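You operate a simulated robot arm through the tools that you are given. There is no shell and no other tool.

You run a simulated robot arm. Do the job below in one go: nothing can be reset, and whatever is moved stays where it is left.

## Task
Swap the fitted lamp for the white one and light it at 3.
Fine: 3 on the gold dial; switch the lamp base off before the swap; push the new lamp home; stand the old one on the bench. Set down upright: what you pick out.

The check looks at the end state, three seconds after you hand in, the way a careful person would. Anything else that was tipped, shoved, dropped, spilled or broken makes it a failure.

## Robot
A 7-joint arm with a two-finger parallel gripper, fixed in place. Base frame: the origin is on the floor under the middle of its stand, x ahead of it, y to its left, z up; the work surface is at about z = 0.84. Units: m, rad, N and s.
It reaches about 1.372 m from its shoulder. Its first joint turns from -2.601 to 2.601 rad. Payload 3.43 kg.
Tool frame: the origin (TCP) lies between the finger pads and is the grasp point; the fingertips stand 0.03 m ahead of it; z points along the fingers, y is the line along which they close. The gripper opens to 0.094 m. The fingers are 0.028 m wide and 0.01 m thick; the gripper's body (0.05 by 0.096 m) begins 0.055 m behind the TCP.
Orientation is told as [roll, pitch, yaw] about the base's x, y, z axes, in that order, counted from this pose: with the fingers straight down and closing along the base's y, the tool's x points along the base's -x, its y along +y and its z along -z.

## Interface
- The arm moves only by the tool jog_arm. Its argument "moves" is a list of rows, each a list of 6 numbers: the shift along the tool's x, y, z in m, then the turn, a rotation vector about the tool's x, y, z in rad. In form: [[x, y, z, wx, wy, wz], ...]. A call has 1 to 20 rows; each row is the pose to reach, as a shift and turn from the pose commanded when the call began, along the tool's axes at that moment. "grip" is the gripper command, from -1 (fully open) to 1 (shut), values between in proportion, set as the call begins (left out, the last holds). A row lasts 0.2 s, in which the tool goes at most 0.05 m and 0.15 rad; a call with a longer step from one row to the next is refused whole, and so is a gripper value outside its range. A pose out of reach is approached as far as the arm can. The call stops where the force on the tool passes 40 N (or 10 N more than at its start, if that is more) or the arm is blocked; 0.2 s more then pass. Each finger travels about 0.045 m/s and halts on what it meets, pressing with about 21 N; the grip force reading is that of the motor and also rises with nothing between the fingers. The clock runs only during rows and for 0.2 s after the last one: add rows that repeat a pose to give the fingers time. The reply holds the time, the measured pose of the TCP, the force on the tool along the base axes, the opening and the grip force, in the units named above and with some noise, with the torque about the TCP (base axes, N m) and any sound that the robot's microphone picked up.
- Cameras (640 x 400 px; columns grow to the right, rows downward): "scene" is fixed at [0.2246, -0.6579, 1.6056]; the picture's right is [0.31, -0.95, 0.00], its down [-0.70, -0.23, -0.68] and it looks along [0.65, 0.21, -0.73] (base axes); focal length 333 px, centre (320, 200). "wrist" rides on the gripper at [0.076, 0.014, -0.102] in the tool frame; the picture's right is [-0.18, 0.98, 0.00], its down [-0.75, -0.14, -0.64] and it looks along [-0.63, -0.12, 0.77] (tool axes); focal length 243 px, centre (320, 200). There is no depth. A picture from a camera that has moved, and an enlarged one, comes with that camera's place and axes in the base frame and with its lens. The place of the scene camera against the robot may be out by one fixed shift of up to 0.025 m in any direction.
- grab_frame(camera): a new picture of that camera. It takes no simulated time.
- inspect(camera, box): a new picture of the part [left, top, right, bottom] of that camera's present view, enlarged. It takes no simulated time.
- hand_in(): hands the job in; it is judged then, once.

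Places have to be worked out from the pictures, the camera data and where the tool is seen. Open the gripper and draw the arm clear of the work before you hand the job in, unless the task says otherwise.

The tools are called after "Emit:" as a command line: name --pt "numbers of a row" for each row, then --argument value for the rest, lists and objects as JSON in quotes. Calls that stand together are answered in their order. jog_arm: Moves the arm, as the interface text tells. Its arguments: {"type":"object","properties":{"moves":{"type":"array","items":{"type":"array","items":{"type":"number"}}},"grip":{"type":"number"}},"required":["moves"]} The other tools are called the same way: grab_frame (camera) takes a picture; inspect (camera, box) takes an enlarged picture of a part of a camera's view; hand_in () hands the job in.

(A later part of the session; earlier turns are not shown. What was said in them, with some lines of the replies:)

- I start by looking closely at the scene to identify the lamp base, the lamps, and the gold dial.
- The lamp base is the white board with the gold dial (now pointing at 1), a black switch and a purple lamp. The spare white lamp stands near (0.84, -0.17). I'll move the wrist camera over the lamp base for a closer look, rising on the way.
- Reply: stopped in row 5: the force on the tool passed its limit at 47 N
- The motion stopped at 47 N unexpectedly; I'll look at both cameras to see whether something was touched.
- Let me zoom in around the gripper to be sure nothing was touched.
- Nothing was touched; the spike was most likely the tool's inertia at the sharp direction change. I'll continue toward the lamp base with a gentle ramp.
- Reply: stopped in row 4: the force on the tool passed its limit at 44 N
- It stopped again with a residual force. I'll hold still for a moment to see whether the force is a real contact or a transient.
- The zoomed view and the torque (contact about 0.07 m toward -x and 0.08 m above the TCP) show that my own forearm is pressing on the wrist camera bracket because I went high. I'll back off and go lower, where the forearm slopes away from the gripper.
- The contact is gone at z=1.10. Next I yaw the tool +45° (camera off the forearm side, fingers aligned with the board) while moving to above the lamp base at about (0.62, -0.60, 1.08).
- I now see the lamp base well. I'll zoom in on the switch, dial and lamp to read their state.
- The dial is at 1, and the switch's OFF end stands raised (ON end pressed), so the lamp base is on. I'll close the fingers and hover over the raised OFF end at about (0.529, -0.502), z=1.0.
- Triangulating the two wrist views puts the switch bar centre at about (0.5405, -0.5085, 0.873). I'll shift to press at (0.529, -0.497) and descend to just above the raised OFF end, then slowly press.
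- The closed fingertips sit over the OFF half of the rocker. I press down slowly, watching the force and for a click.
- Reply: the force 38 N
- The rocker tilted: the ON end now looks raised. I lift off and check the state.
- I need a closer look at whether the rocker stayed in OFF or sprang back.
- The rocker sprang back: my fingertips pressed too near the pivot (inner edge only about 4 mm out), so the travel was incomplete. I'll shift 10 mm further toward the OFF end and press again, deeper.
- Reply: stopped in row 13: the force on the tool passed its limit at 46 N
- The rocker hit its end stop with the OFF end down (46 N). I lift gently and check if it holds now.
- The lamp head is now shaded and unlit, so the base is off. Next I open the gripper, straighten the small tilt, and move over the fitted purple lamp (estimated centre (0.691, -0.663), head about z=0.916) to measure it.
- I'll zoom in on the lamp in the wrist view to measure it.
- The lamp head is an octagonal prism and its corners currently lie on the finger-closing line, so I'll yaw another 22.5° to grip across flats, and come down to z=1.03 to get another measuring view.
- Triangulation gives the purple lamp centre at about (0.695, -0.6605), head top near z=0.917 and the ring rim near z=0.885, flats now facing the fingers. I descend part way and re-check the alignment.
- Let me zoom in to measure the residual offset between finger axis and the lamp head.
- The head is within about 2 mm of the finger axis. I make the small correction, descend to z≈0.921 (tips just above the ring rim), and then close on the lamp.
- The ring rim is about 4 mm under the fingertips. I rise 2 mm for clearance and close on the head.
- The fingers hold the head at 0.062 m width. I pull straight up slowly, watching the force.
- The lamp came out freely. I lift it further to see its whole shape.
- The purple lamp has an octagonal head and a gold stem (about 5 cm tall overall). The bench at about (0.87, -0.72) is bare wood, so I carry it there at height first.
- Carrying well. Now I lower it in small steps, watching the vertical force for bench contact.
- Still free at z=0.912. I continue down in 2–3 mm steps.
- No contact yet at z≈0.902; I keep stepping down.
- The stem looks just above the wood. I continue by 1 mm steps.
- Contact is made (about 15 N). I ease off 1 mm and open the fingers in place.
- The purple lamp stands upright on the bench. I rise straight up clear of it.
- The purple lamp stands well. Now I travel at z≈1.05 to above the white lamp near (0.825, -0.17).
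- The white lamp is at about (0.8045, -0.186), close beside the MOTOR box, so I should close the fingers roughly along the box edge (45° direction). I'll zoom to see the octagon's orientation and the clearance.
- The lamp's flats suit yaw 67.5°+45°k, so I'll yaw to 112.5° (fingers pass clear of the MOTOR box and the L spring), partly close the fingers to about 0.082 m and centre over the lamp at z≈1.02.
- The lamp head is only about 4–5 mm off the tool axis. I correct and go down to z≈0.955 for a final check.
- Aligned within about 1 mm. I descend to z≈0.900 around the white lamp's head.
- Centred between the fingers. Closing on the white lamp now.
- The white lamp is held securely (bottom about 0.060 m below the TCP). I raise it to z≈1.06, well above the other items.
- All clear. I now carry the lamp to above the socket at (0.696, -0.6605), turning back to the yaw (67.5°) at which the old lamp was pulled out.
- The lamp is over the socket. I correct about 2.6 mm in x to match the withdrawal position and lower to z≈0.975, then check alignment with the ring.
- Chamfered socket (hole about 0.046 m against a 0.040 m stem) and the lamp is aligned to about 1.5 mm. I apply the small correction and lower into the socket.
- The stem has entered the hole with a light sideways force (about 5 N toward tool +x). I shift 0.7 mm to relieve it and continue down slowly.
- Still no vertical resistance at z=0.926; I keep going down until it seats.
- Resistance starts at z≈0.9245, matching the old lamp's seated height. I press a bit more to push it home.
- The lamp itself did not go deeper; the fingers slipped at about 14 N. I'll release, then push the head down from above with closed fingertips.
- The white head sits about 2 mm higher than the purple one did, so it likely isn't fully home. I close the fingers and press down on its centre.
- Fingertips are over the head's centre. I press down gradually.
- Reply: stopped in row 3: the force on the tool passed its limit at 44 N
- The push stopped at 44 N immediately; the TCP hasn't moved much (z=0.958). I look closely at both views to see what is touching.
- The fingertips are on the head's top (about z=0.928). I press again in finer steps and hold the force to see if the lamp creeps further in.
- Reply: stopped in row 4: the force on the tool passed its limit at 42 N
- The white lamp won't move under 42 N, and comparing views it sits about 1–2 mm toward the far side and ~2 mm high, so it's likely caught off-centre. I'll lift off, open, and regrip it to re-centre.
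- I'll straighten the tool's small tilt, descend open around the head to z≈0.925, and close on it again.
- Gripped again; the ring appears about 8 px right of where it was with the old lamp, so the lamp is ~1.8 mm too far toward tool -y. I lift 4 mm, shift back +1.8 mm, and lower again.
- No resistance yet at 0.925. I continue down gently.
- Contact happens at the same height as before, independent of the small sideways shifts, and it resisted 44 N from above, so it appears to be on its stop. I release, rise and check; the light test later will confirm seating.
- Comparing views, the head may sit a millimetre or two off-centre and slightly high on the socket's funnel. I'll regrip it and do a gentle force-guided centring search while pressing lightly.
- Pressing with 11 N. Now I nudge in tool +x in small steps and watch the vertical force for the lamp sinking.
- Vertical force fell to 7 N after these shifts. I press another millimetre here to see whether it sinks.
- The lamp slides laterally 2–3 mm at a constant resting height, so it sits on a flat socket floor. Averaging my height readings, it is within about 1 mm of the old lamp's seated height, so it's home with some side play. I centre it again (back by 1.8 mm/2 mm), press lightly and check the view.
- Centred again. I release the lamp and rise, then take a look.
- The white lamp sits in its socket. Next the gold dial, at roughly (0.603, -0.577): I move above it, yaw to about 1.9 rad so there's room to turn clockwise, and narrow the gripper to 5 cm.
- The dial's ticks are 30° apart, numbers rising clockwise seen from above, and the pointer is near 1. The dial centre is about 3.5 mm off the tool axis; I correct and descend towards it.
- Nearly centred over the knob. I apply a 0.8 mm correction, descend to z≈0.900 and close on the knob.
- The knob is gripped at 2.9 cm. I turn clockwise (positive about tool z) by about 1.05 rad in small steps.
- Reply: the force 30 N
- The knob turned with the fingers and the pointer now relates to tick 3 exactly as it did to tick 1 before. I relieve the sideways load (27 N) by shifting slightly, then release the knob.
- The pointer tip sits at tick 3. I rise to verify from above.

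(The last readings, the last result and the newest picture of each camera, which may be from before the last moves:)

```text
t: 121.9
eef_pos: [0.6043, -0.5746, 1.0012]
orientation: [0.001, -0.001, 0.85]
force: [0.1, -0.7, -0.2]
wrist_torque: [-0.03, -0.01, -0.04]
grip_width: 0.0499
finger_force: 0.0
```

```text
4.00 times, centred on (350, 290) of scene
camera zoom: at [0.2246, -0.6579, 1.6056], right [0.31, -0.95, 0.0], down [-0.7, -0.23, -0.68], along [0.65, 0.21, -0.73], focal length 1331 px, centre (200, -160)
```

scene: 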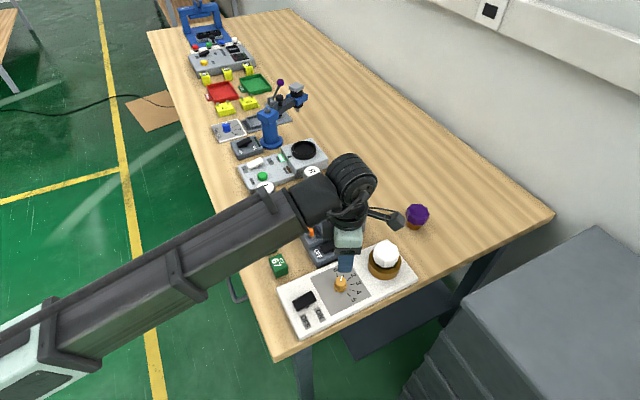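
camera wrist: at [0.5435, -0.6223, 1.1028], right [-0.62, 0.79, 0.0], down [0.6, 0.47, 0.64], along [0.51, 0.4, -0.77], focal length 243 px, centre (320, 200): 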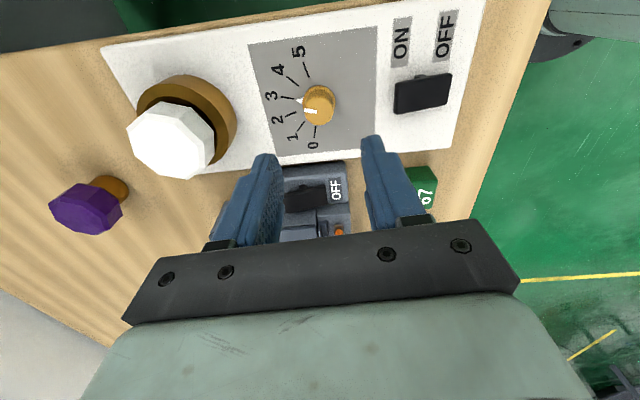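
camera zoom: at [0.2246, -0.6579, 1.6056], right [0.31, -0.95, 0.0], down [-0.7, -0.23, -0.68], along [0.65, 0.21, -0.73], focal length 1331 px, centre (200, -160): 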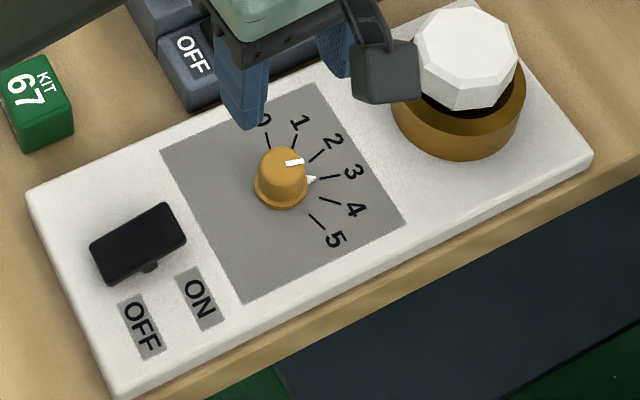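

The pointer is on 3 (same parallax offset as at 1 originally). Now to switch on: I close the fingers and hover over the raised ON end of the rocker, around (0.554, -0.524).

Emit:
jog_arm --pt "0 0.002 0 0 0 0.005" --pt "-0.001 0.007 0.001 0 0 0.015" --pt "-0.001 0.015 0.004 0 0 0.025" --pt "-0.002 0.026 0.009 0 0 0.035" --pt "-0.003 0.038 0.015 0 0 0.045" --pt "-0.004 0.05 0.022 0 0 0.055" --pt "-0.0045 0.06 0.03 0 0 0.065" --pt "-0.0048 0.068 0.037 0 0 0.065" --pt "-0.0048 0.0712 0.041 0 0 0.065" --pt "-0.0048 0.0712 0.041 0 0 0.065" --grip 1

Emit:
grab_frame --camera "wrist"

Emit:
inspect --camera "wrist" --box '[220, 60, 420, 200]'

```text
t: 124.1
eef_pos: [0.5545, -0.5243, 0.9588]
orientation: [0.0, 0.001, 0.785]
force: [0.6, 0.0, 0.6]
wrist_torque: [-0.03, 0.02, 0.03]
grip_width: 0.0
finger_force: 21.2
```

```text
taken
camera wrist: at [0.4906, -0.5683, 1.0607], right [-0.56, 0.83, 0.0], down [0.63, 0.43, 0.64], along [0.53, 0.36, -0.77], focal length 243 px, centre (320, 200)
```

wrist: 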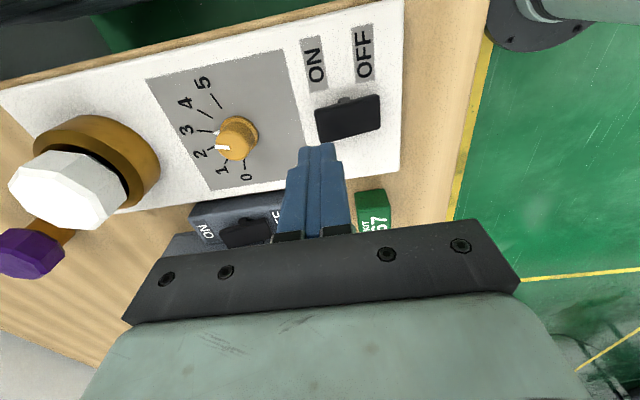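

```text
2.86 times, centred on (320, 130) of wrist
camera zoom: at [0.4906, -0.5683, 1.0607], right [-0.56, 0.83, 0.0], down [0.63, 0.43, 0.64], along [0.53, 0.36, -0.77], focal length 693 px, centre (320, 400)
```

zoom: 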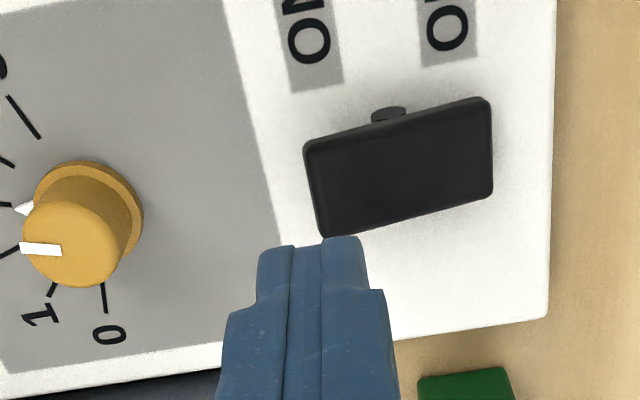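

Well placed over the ON end (about 22 mm from the pivot). I press down until the rocker reaches its stop.

Emit:
jog_arm --pt "0 0 0.004 0 0 0" --pt "0 0 0.012 0 0 0" --pt "0 0 0.022 0 0 0" --pt "0 0 0.031 0 0 0" --pt "0 0 0.037 0 0 0" --pt "0 0 0.04 0 0 0" --pt "0 0 0.043 0 0 0" --pt "0 0 0.046 0 0 0" --pt "0 0 0.048 0 0 0" --pt "0 0 0.05 0 0 0" --pt "0 0 0.052 0 0 0" --pt "0 0 0.054 0 0 0" --pt "0 0 0.056 0 0 0" --pt "0 0 0.058 0 0 0" --pt "0 0 0.06 0 0 0"

Emit:
inspect --camera "wrist" --box '[220, 60, 420, 200]'

Emit:
inspect --camera "scene" --box '[280, 220, 420, 340]'

```text
t: 127.0
eef_pos: [0.555, -0.5252, 0.9039]
orientation: [-0.004, 0.002, 0.786]
force: [-3.0, 2.5, 15.8]
wrist_torque: [0.2, 0.19, -0.03]
grip_width: 0.0
finger_force: 20.6
stopped in row 14: the force on the tool passed its limit at 45 N (the readings are from after the stop); the commanded pose is now the measured one
```

```text
2.86 times, centred on (320, 130) of wrist
camera zoom: at [0.4898, -0.568, 1.0067], right [-0.56, 0.83, 0.0], down [0.63, 0.43, 0.64], along [0.53, 0.36, -0.77], focal length 693 px, centre (320, 400)
```

zoom: 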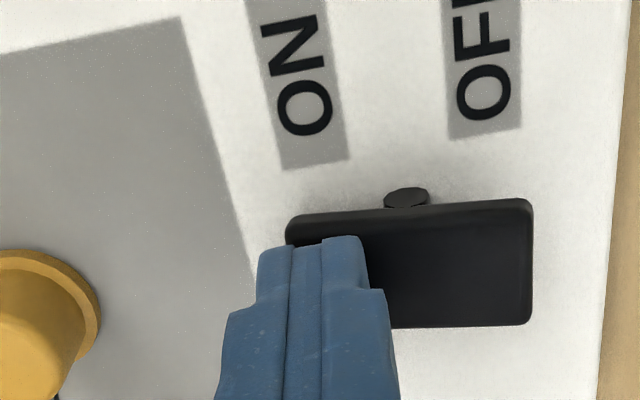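

```text
3.33 times, centred on (350, 280) of scene
camera zoom: at [0.2246, -0.6579, 1.6056], right [0.31, -0.95, 0.0], down [-0.7, -0.23, -0.68], along [0.65, 0.21, -0.73], focal length 1109 px, centre (220, -67)
```

zoom: 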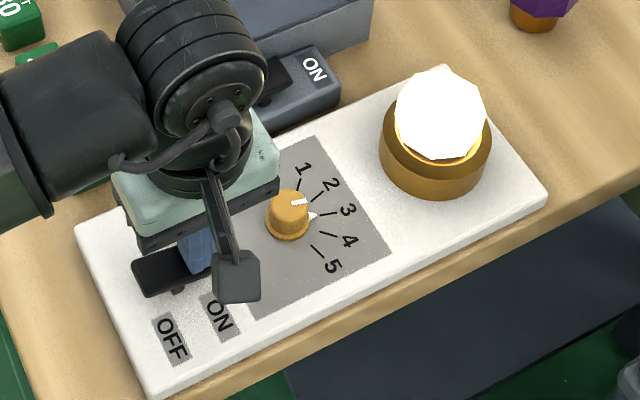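

The white lamp lights up brightly, confirming it is seated. I lift off carefully and check the switch stays on.

Emit:
jog_arm --pt "0 0 -0.003 0 0 0" --pt "0 0 -0.008 0 0 0" --pt "0 0 -0.016 0 0 0" --pt "0 0 -0.03 0 0 0" --pt "0 0 -0.048 0 0 0" --pt "0 0 -0.068 0 0 0" --pt "0 0 -0.088 0 0 0" --pt "0 0 -0.104 0 0 0" --pt "0 0 -0.114 0 0 0" --pt "0 0 -0.118 0 0 0" --pt "0 0 -0.118 0 0 0"

Emit:
inspect --camera "scene" --box '[270, 220, 430, 340]'

Emit:
grab_frame --camera "wrist"

```text
t: 129.4
eef_pos: [0.5543, -0.5249, 1.0218]
orientation: [-0.004, -0.003, 0.786]
force: [-0.4, 0.5, -0.1]
wrist_torque: [0.02, 0.02, 0.0]
grip_width: 0.0001
finger_force: 21.2
```

```text
3.33 times, centred on (350, 280) of scene
camera zoom: at [0.2246, -0.6579, 1.6056], right [0.31, -0.95, 0.0], down [-0.7, -0.23, -0.68], along [0.65, 0.21, -0.73], focal length 1109 px, centre (220, -67)
```

zoom: 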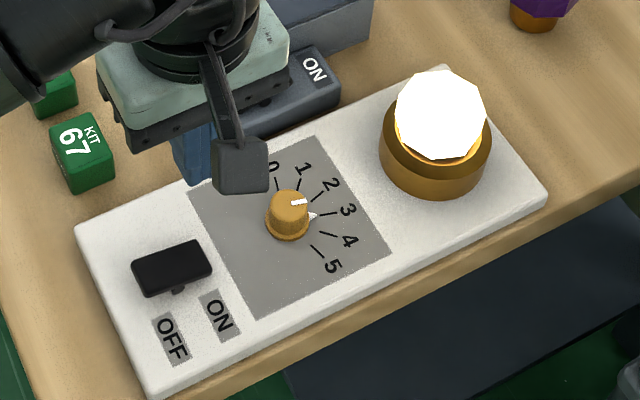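

```text
taken
camera wrist: at [0.4891, -0.5689, 1.1241], right [-0.56, 0.83, 0.0], down [0.63, 0.43, 0.64], along [0.53, 0.36, -0.77], focal length 243 px, centre (320, 200)
```

wrist: 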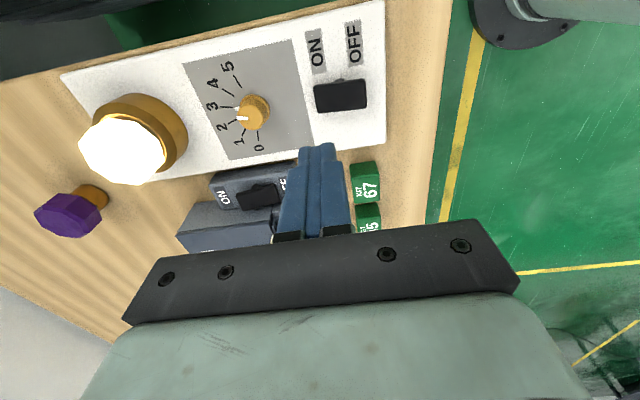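

Lit and latched on. I zoom in on the dial once more to check the pointer accuracy against tick 3.

Emit:
inspect --camera "wrist" --box '[210, 75, 290, 145]'

Emit:
inspect --camera "scene" --box '[320, 262, 370, 306]'

```text
5.71 times, centred on (250, 110) of wrist
camera zoom: at [0.4891, -0.5689, 1.1241], right [-0.56, 0.83, 0.0], down [0.63, 0.43, 0.64], along [0.53, 0.36, -0.77], focal length 1386 px, centre (720, 714)
```

zoom: 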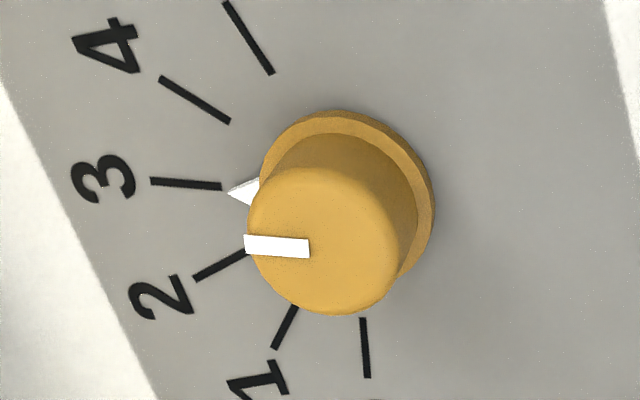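

```text
9.09 times, centred on (345, 284) of scene
camera zoom: at [0.2246, -0.6579, 1.6056], right [0.31, -0.95, 0.0], down [-0.7, -0.23, -0.68], along [0.65, 0.21, -0.73], focal length 3025 px, centre (93, -564)
```

zoom: 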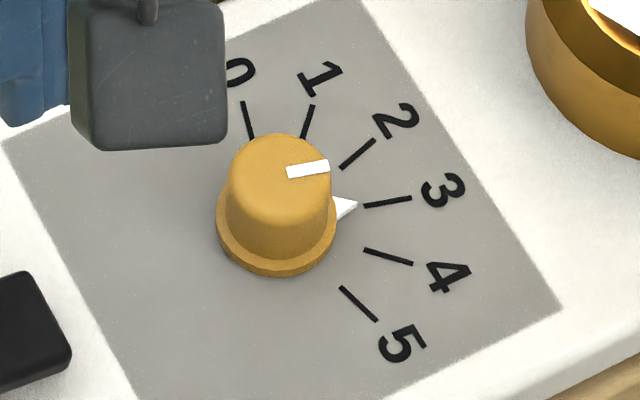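

The pointer line is parallel to tick 3, so the dial reads 3. As a last safeguard for "home", I'll give the lamp's top centre one more firm push: first moving over it.

Emit:
jog_arm --pt "0 -0.003 0 0 0 0" --pt "0 -0.01 0 -0.001 0.001 0" --pt "-0.001 -0.021 0 -0.002 0.002 0" --pt "-0.001 -0.036 0 -0.003 0.003 0" --pt "-0.001 -0.053 0 -0.004 0.003 0" --pt "-0.002 -0.071 0 -0.004 0.003 0" --pt "-0.002 -0.089 0 -0.004 0.003 0" --pt "-0.002 -0.107 0 -0.004 0.003 0" --pt "-0.003 -0.125 0 -0.004 0.003 0" --pt "-0.003 -0.143 0 -0.004 0.003 0" --pt "-0.003 -0.16 0 -0.004 0.003 0" --pt "-0.004 -0.175 0 -0.004 0.003 0" --pt "-0.004 -0.187 0.003 -0.004 0.003 0" --pt "-0.0042 -0.194 0.008 -0.004 0.003 0" --pt "-0.0042 -0.1961 0.015 -0.004 0.003 0" --pt "-0.0042 -0.1961 0.024 -0.004 0.003 0" --pt "-0.0042 -0.1961 0.034 -0.004 0.003 0" --pt "-0.0042 -0.1961 0.042 -0.004 0.003 0" --pt "-0.0042 -0.1961 0.045 -0.004 0.003 0" --pt "-0.0042 -0.1961 0.045 -0.004 0.003 0"

Emit:
inspect --camera "wrist" --box '[220, 60, 420, 200]'

Emit:
inspect --camera "scene" --box '[340, 200, 440, 290]'

```text
t: 133.6
eef_pos: [0.6954, -0.6607, 0.9775]
orientation: [0.002, 0.002, 0.785]
force: [0.0, 0.4, -0.5]
wrist_torque: [-0.02, -0.04, 0.03]
grip_width: 0.0002
finger_force: 20.7
```

```text
2.86 times, centred on (320, 130) of wrist
camera zoom: at [0.6322, -0.7042, 1.0801], right [-0.56, 0.83, 0.0], down [0.63, 0.43, 0.64], along [0.53, 0.36, -0.77], focal length 693 px, centre (320, 400)
```

zoom: 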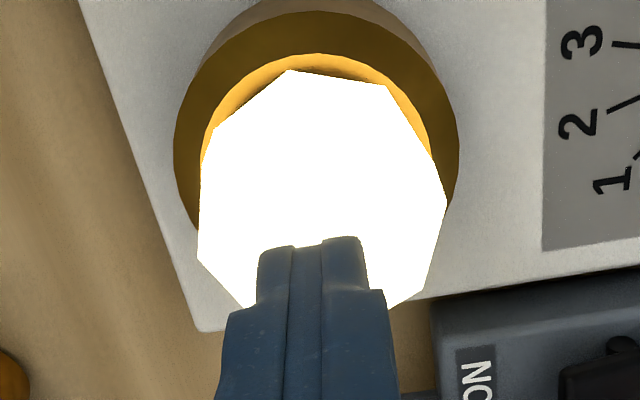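

```text
4.44 times, centred on (390, 245) of scene
camera zoom: at [0.2246, -0.6579, 1.6056], right [0.31, -0.95, 0.0], down [-0.7, -0.23, -0.68], along [0.65, 0.21, -0.73], focal length 1479 px, centre (9, 0)
```

zoom: 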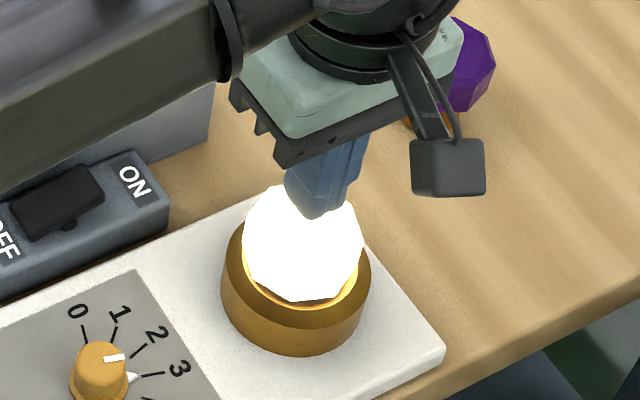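

Fingertips are above the lamp's centre. I press down gently until the force limit, as a final seat.

Emit:
jog_arm --pt "0 0 0.004 0 0 0" --pt "0 0 0.009 0 0 0" --pt "0 0 0.013 0 0 0" --pt "0 0 0.016 0 0 0" --pt "0 0 0.018 0 0 0" --pt "0 0 0.0195 0 0 0" --pt "0 0 0.021 0 0 0" --pt "0 0 0.0225 0 0 0" --pt "0 0 0.0235 0 0 0" --pt "0 0 0.0235 0 0 0"

Emit:
inspect --camera "scene" --box '[340, 200, 440, 290]'

```text
t: 135.7
eef_pos: [0.6961, -0.6611, 0.9583]
orientation: [-0.002, 0.003, 0.786]
force: [-1.8, 1.9, 14.7]
wrist_torque: [0.15, -0.03, 0.0]
grip_width: 0.0
finger_force: 20.9
stopped in row 10: the force on the tool passed its limit at 42 N (the readings are from after the stop); the commanded pose is now the measured one
```

```text
4.44 times, centred on (390, 245) of scene
camera zoom: at [0.2246, -0.6579, 1.6056], right [0.31, -0.95, 0.0], down [-0.7, -0.23, -0.68], along [0.65, 0.21, -0.73], focal length 1479 px, centre (9, 0)
```

zoom: 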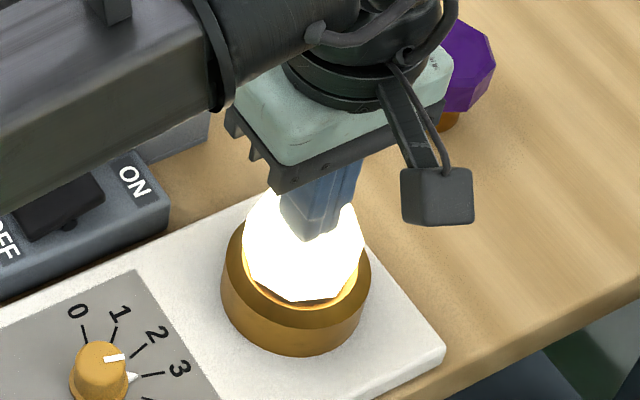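

Same firm stop at the same height (42 N), so the lamp is fully home. I rise off the lamp and open the gripper.

Emit:
jog_arm --pt "0 0 -0.003 0 0 0" --pt "0 0 -0.008 0 0 0" --pt "0 0 -0.018 0 0 0" --pt "0 0 -0.034 0 0 0" --pt "0 0 -0.052 0 0 0" --pt "0 0 -0.07 0 0 0" --pt "0 0 -0.088 0 0 0" --pt "0 0 -0.102 0 0 0" --pt "0 0 -0.11 0 0 0" --pt "0 0 -0.11 0 0 0"

Emit:
jog_arm --pt "-0.0016 0.0025 0 0 0 0" --pt "-0.005 0.0078 0 0 0 0" --pt "-0.011 0.017 0 0 0 0" --pt "-0.02 0.031 0 0 0 0" --pt "-0.031 0.048 0 0 0 0" --pt "-0.043 0.068 0 0 0 0" --pt "-0.056 0.088 0 0 0 0" --pt "-0.069 0.108 0 0 0 0" --pt "-0.082 0.128 0 0 0 0" --pt "-0.095 0.149 0 0 0 0" --pt "-0.108 0.169 0 0 0 0" --pt "-0.121 0.19 0 0 0 0" --pt "-0.134 0.21 0 0 0 0" --pt "-0.147 0.23 0 0 0 0" --pt "-0.16 0.251 0 0 0 0" --pt "-0.172 0.27 0 0 0 0" --pt "-0.182 0.286 0 0 0 0" --pt "-0.19 0.298 0 0 0 0" --pt "-0.196 0.307 0 0 0 0" --pt "-0.198 0.311 0 0 0 0" --grip -1

Emit:
grab_frame --camera "scene"

Emit:
inspect --camera "scene" --box '[270, 190, 450, 340]'

```text
t: 137.9
eef_pos: [0.6968, -0.6605, 1.0669]
orientation: [-0.003, 0.002, 0.785]
force: [0.7, 0.1, 0.1]
wrist_torque: [0.02, -0.04, 0.05]
grip_width: 0.0
finger_force: 21.4
```

```text
t: 142.1
eef_pos: [0.6154, -0.2988, 1.0642]
orientation: [-0.001, 0.003, 0.785]
force: [-0.4, -1.1, 0.5]
wrist_torque: [-0.01, -0.02, -0.05]
grip_width: 0.0939
finger_force: 0.0
```

```text
taken
```

scene: 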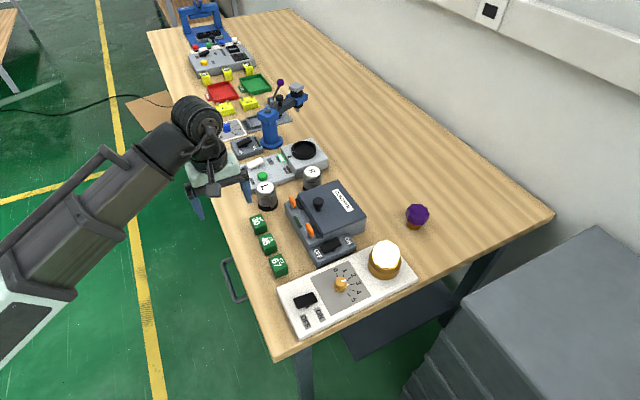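

```text
2.67 times, centred on (360, 265) of scene
camera zoom: at [0.2246, -0.6579, 1.6056], right [0.31, -0.95, 0.0], down [-0.7, -0.23, -0.68], along [0.65, 0.21, -0.73], focal length 887 px, centre (213, 27)
```

zoom: 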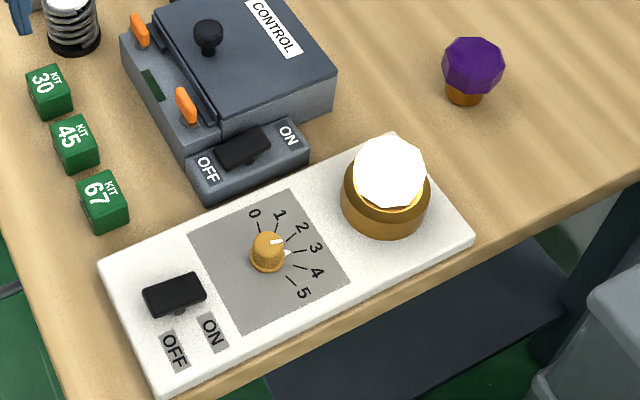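

Everything checks out: the white lamp is seated and lit, and the dial is at 3. The switch is on, the purple lamp stands upright on the bench, and nothing else moved. The gripper is open and the arm is clear, so I hand in.

Emit:
hand_in

```text
The job is handed in.
```

The white lamp is fitted and lit with the gold dial at 3, and I've handed the job in. The result of the check hasn't come back to me.

- **Switch:** I turned the lamp base off before taking the old lamp out. My first press on the switch sprang back, so I pressed again further out and the lamp went dark. After the swap I turned it back on and it stayed on.
- **White lamp:** It went into the socket and lit when I switched on. I pushed its top with about 42–44 N, before and after the final centring, and it did not move down. It has 2–3 mm of sideways play in the socket.
- **Old lamp:** The purple lamp is standing upright on the bare bench to the right of the control box.
- **Dial:** I turned it from 1 to 3, and the pointer lines up with the 3 mark.
- **Everything else:** The final picture shows nothing else tipped or moved. Early on, the arm's own forearm pressed against the wrist camera bracket twice while I was moving high. I lowered the arm and nothing on the bench was touched.

The gripper is open and the arm is clear of the work.
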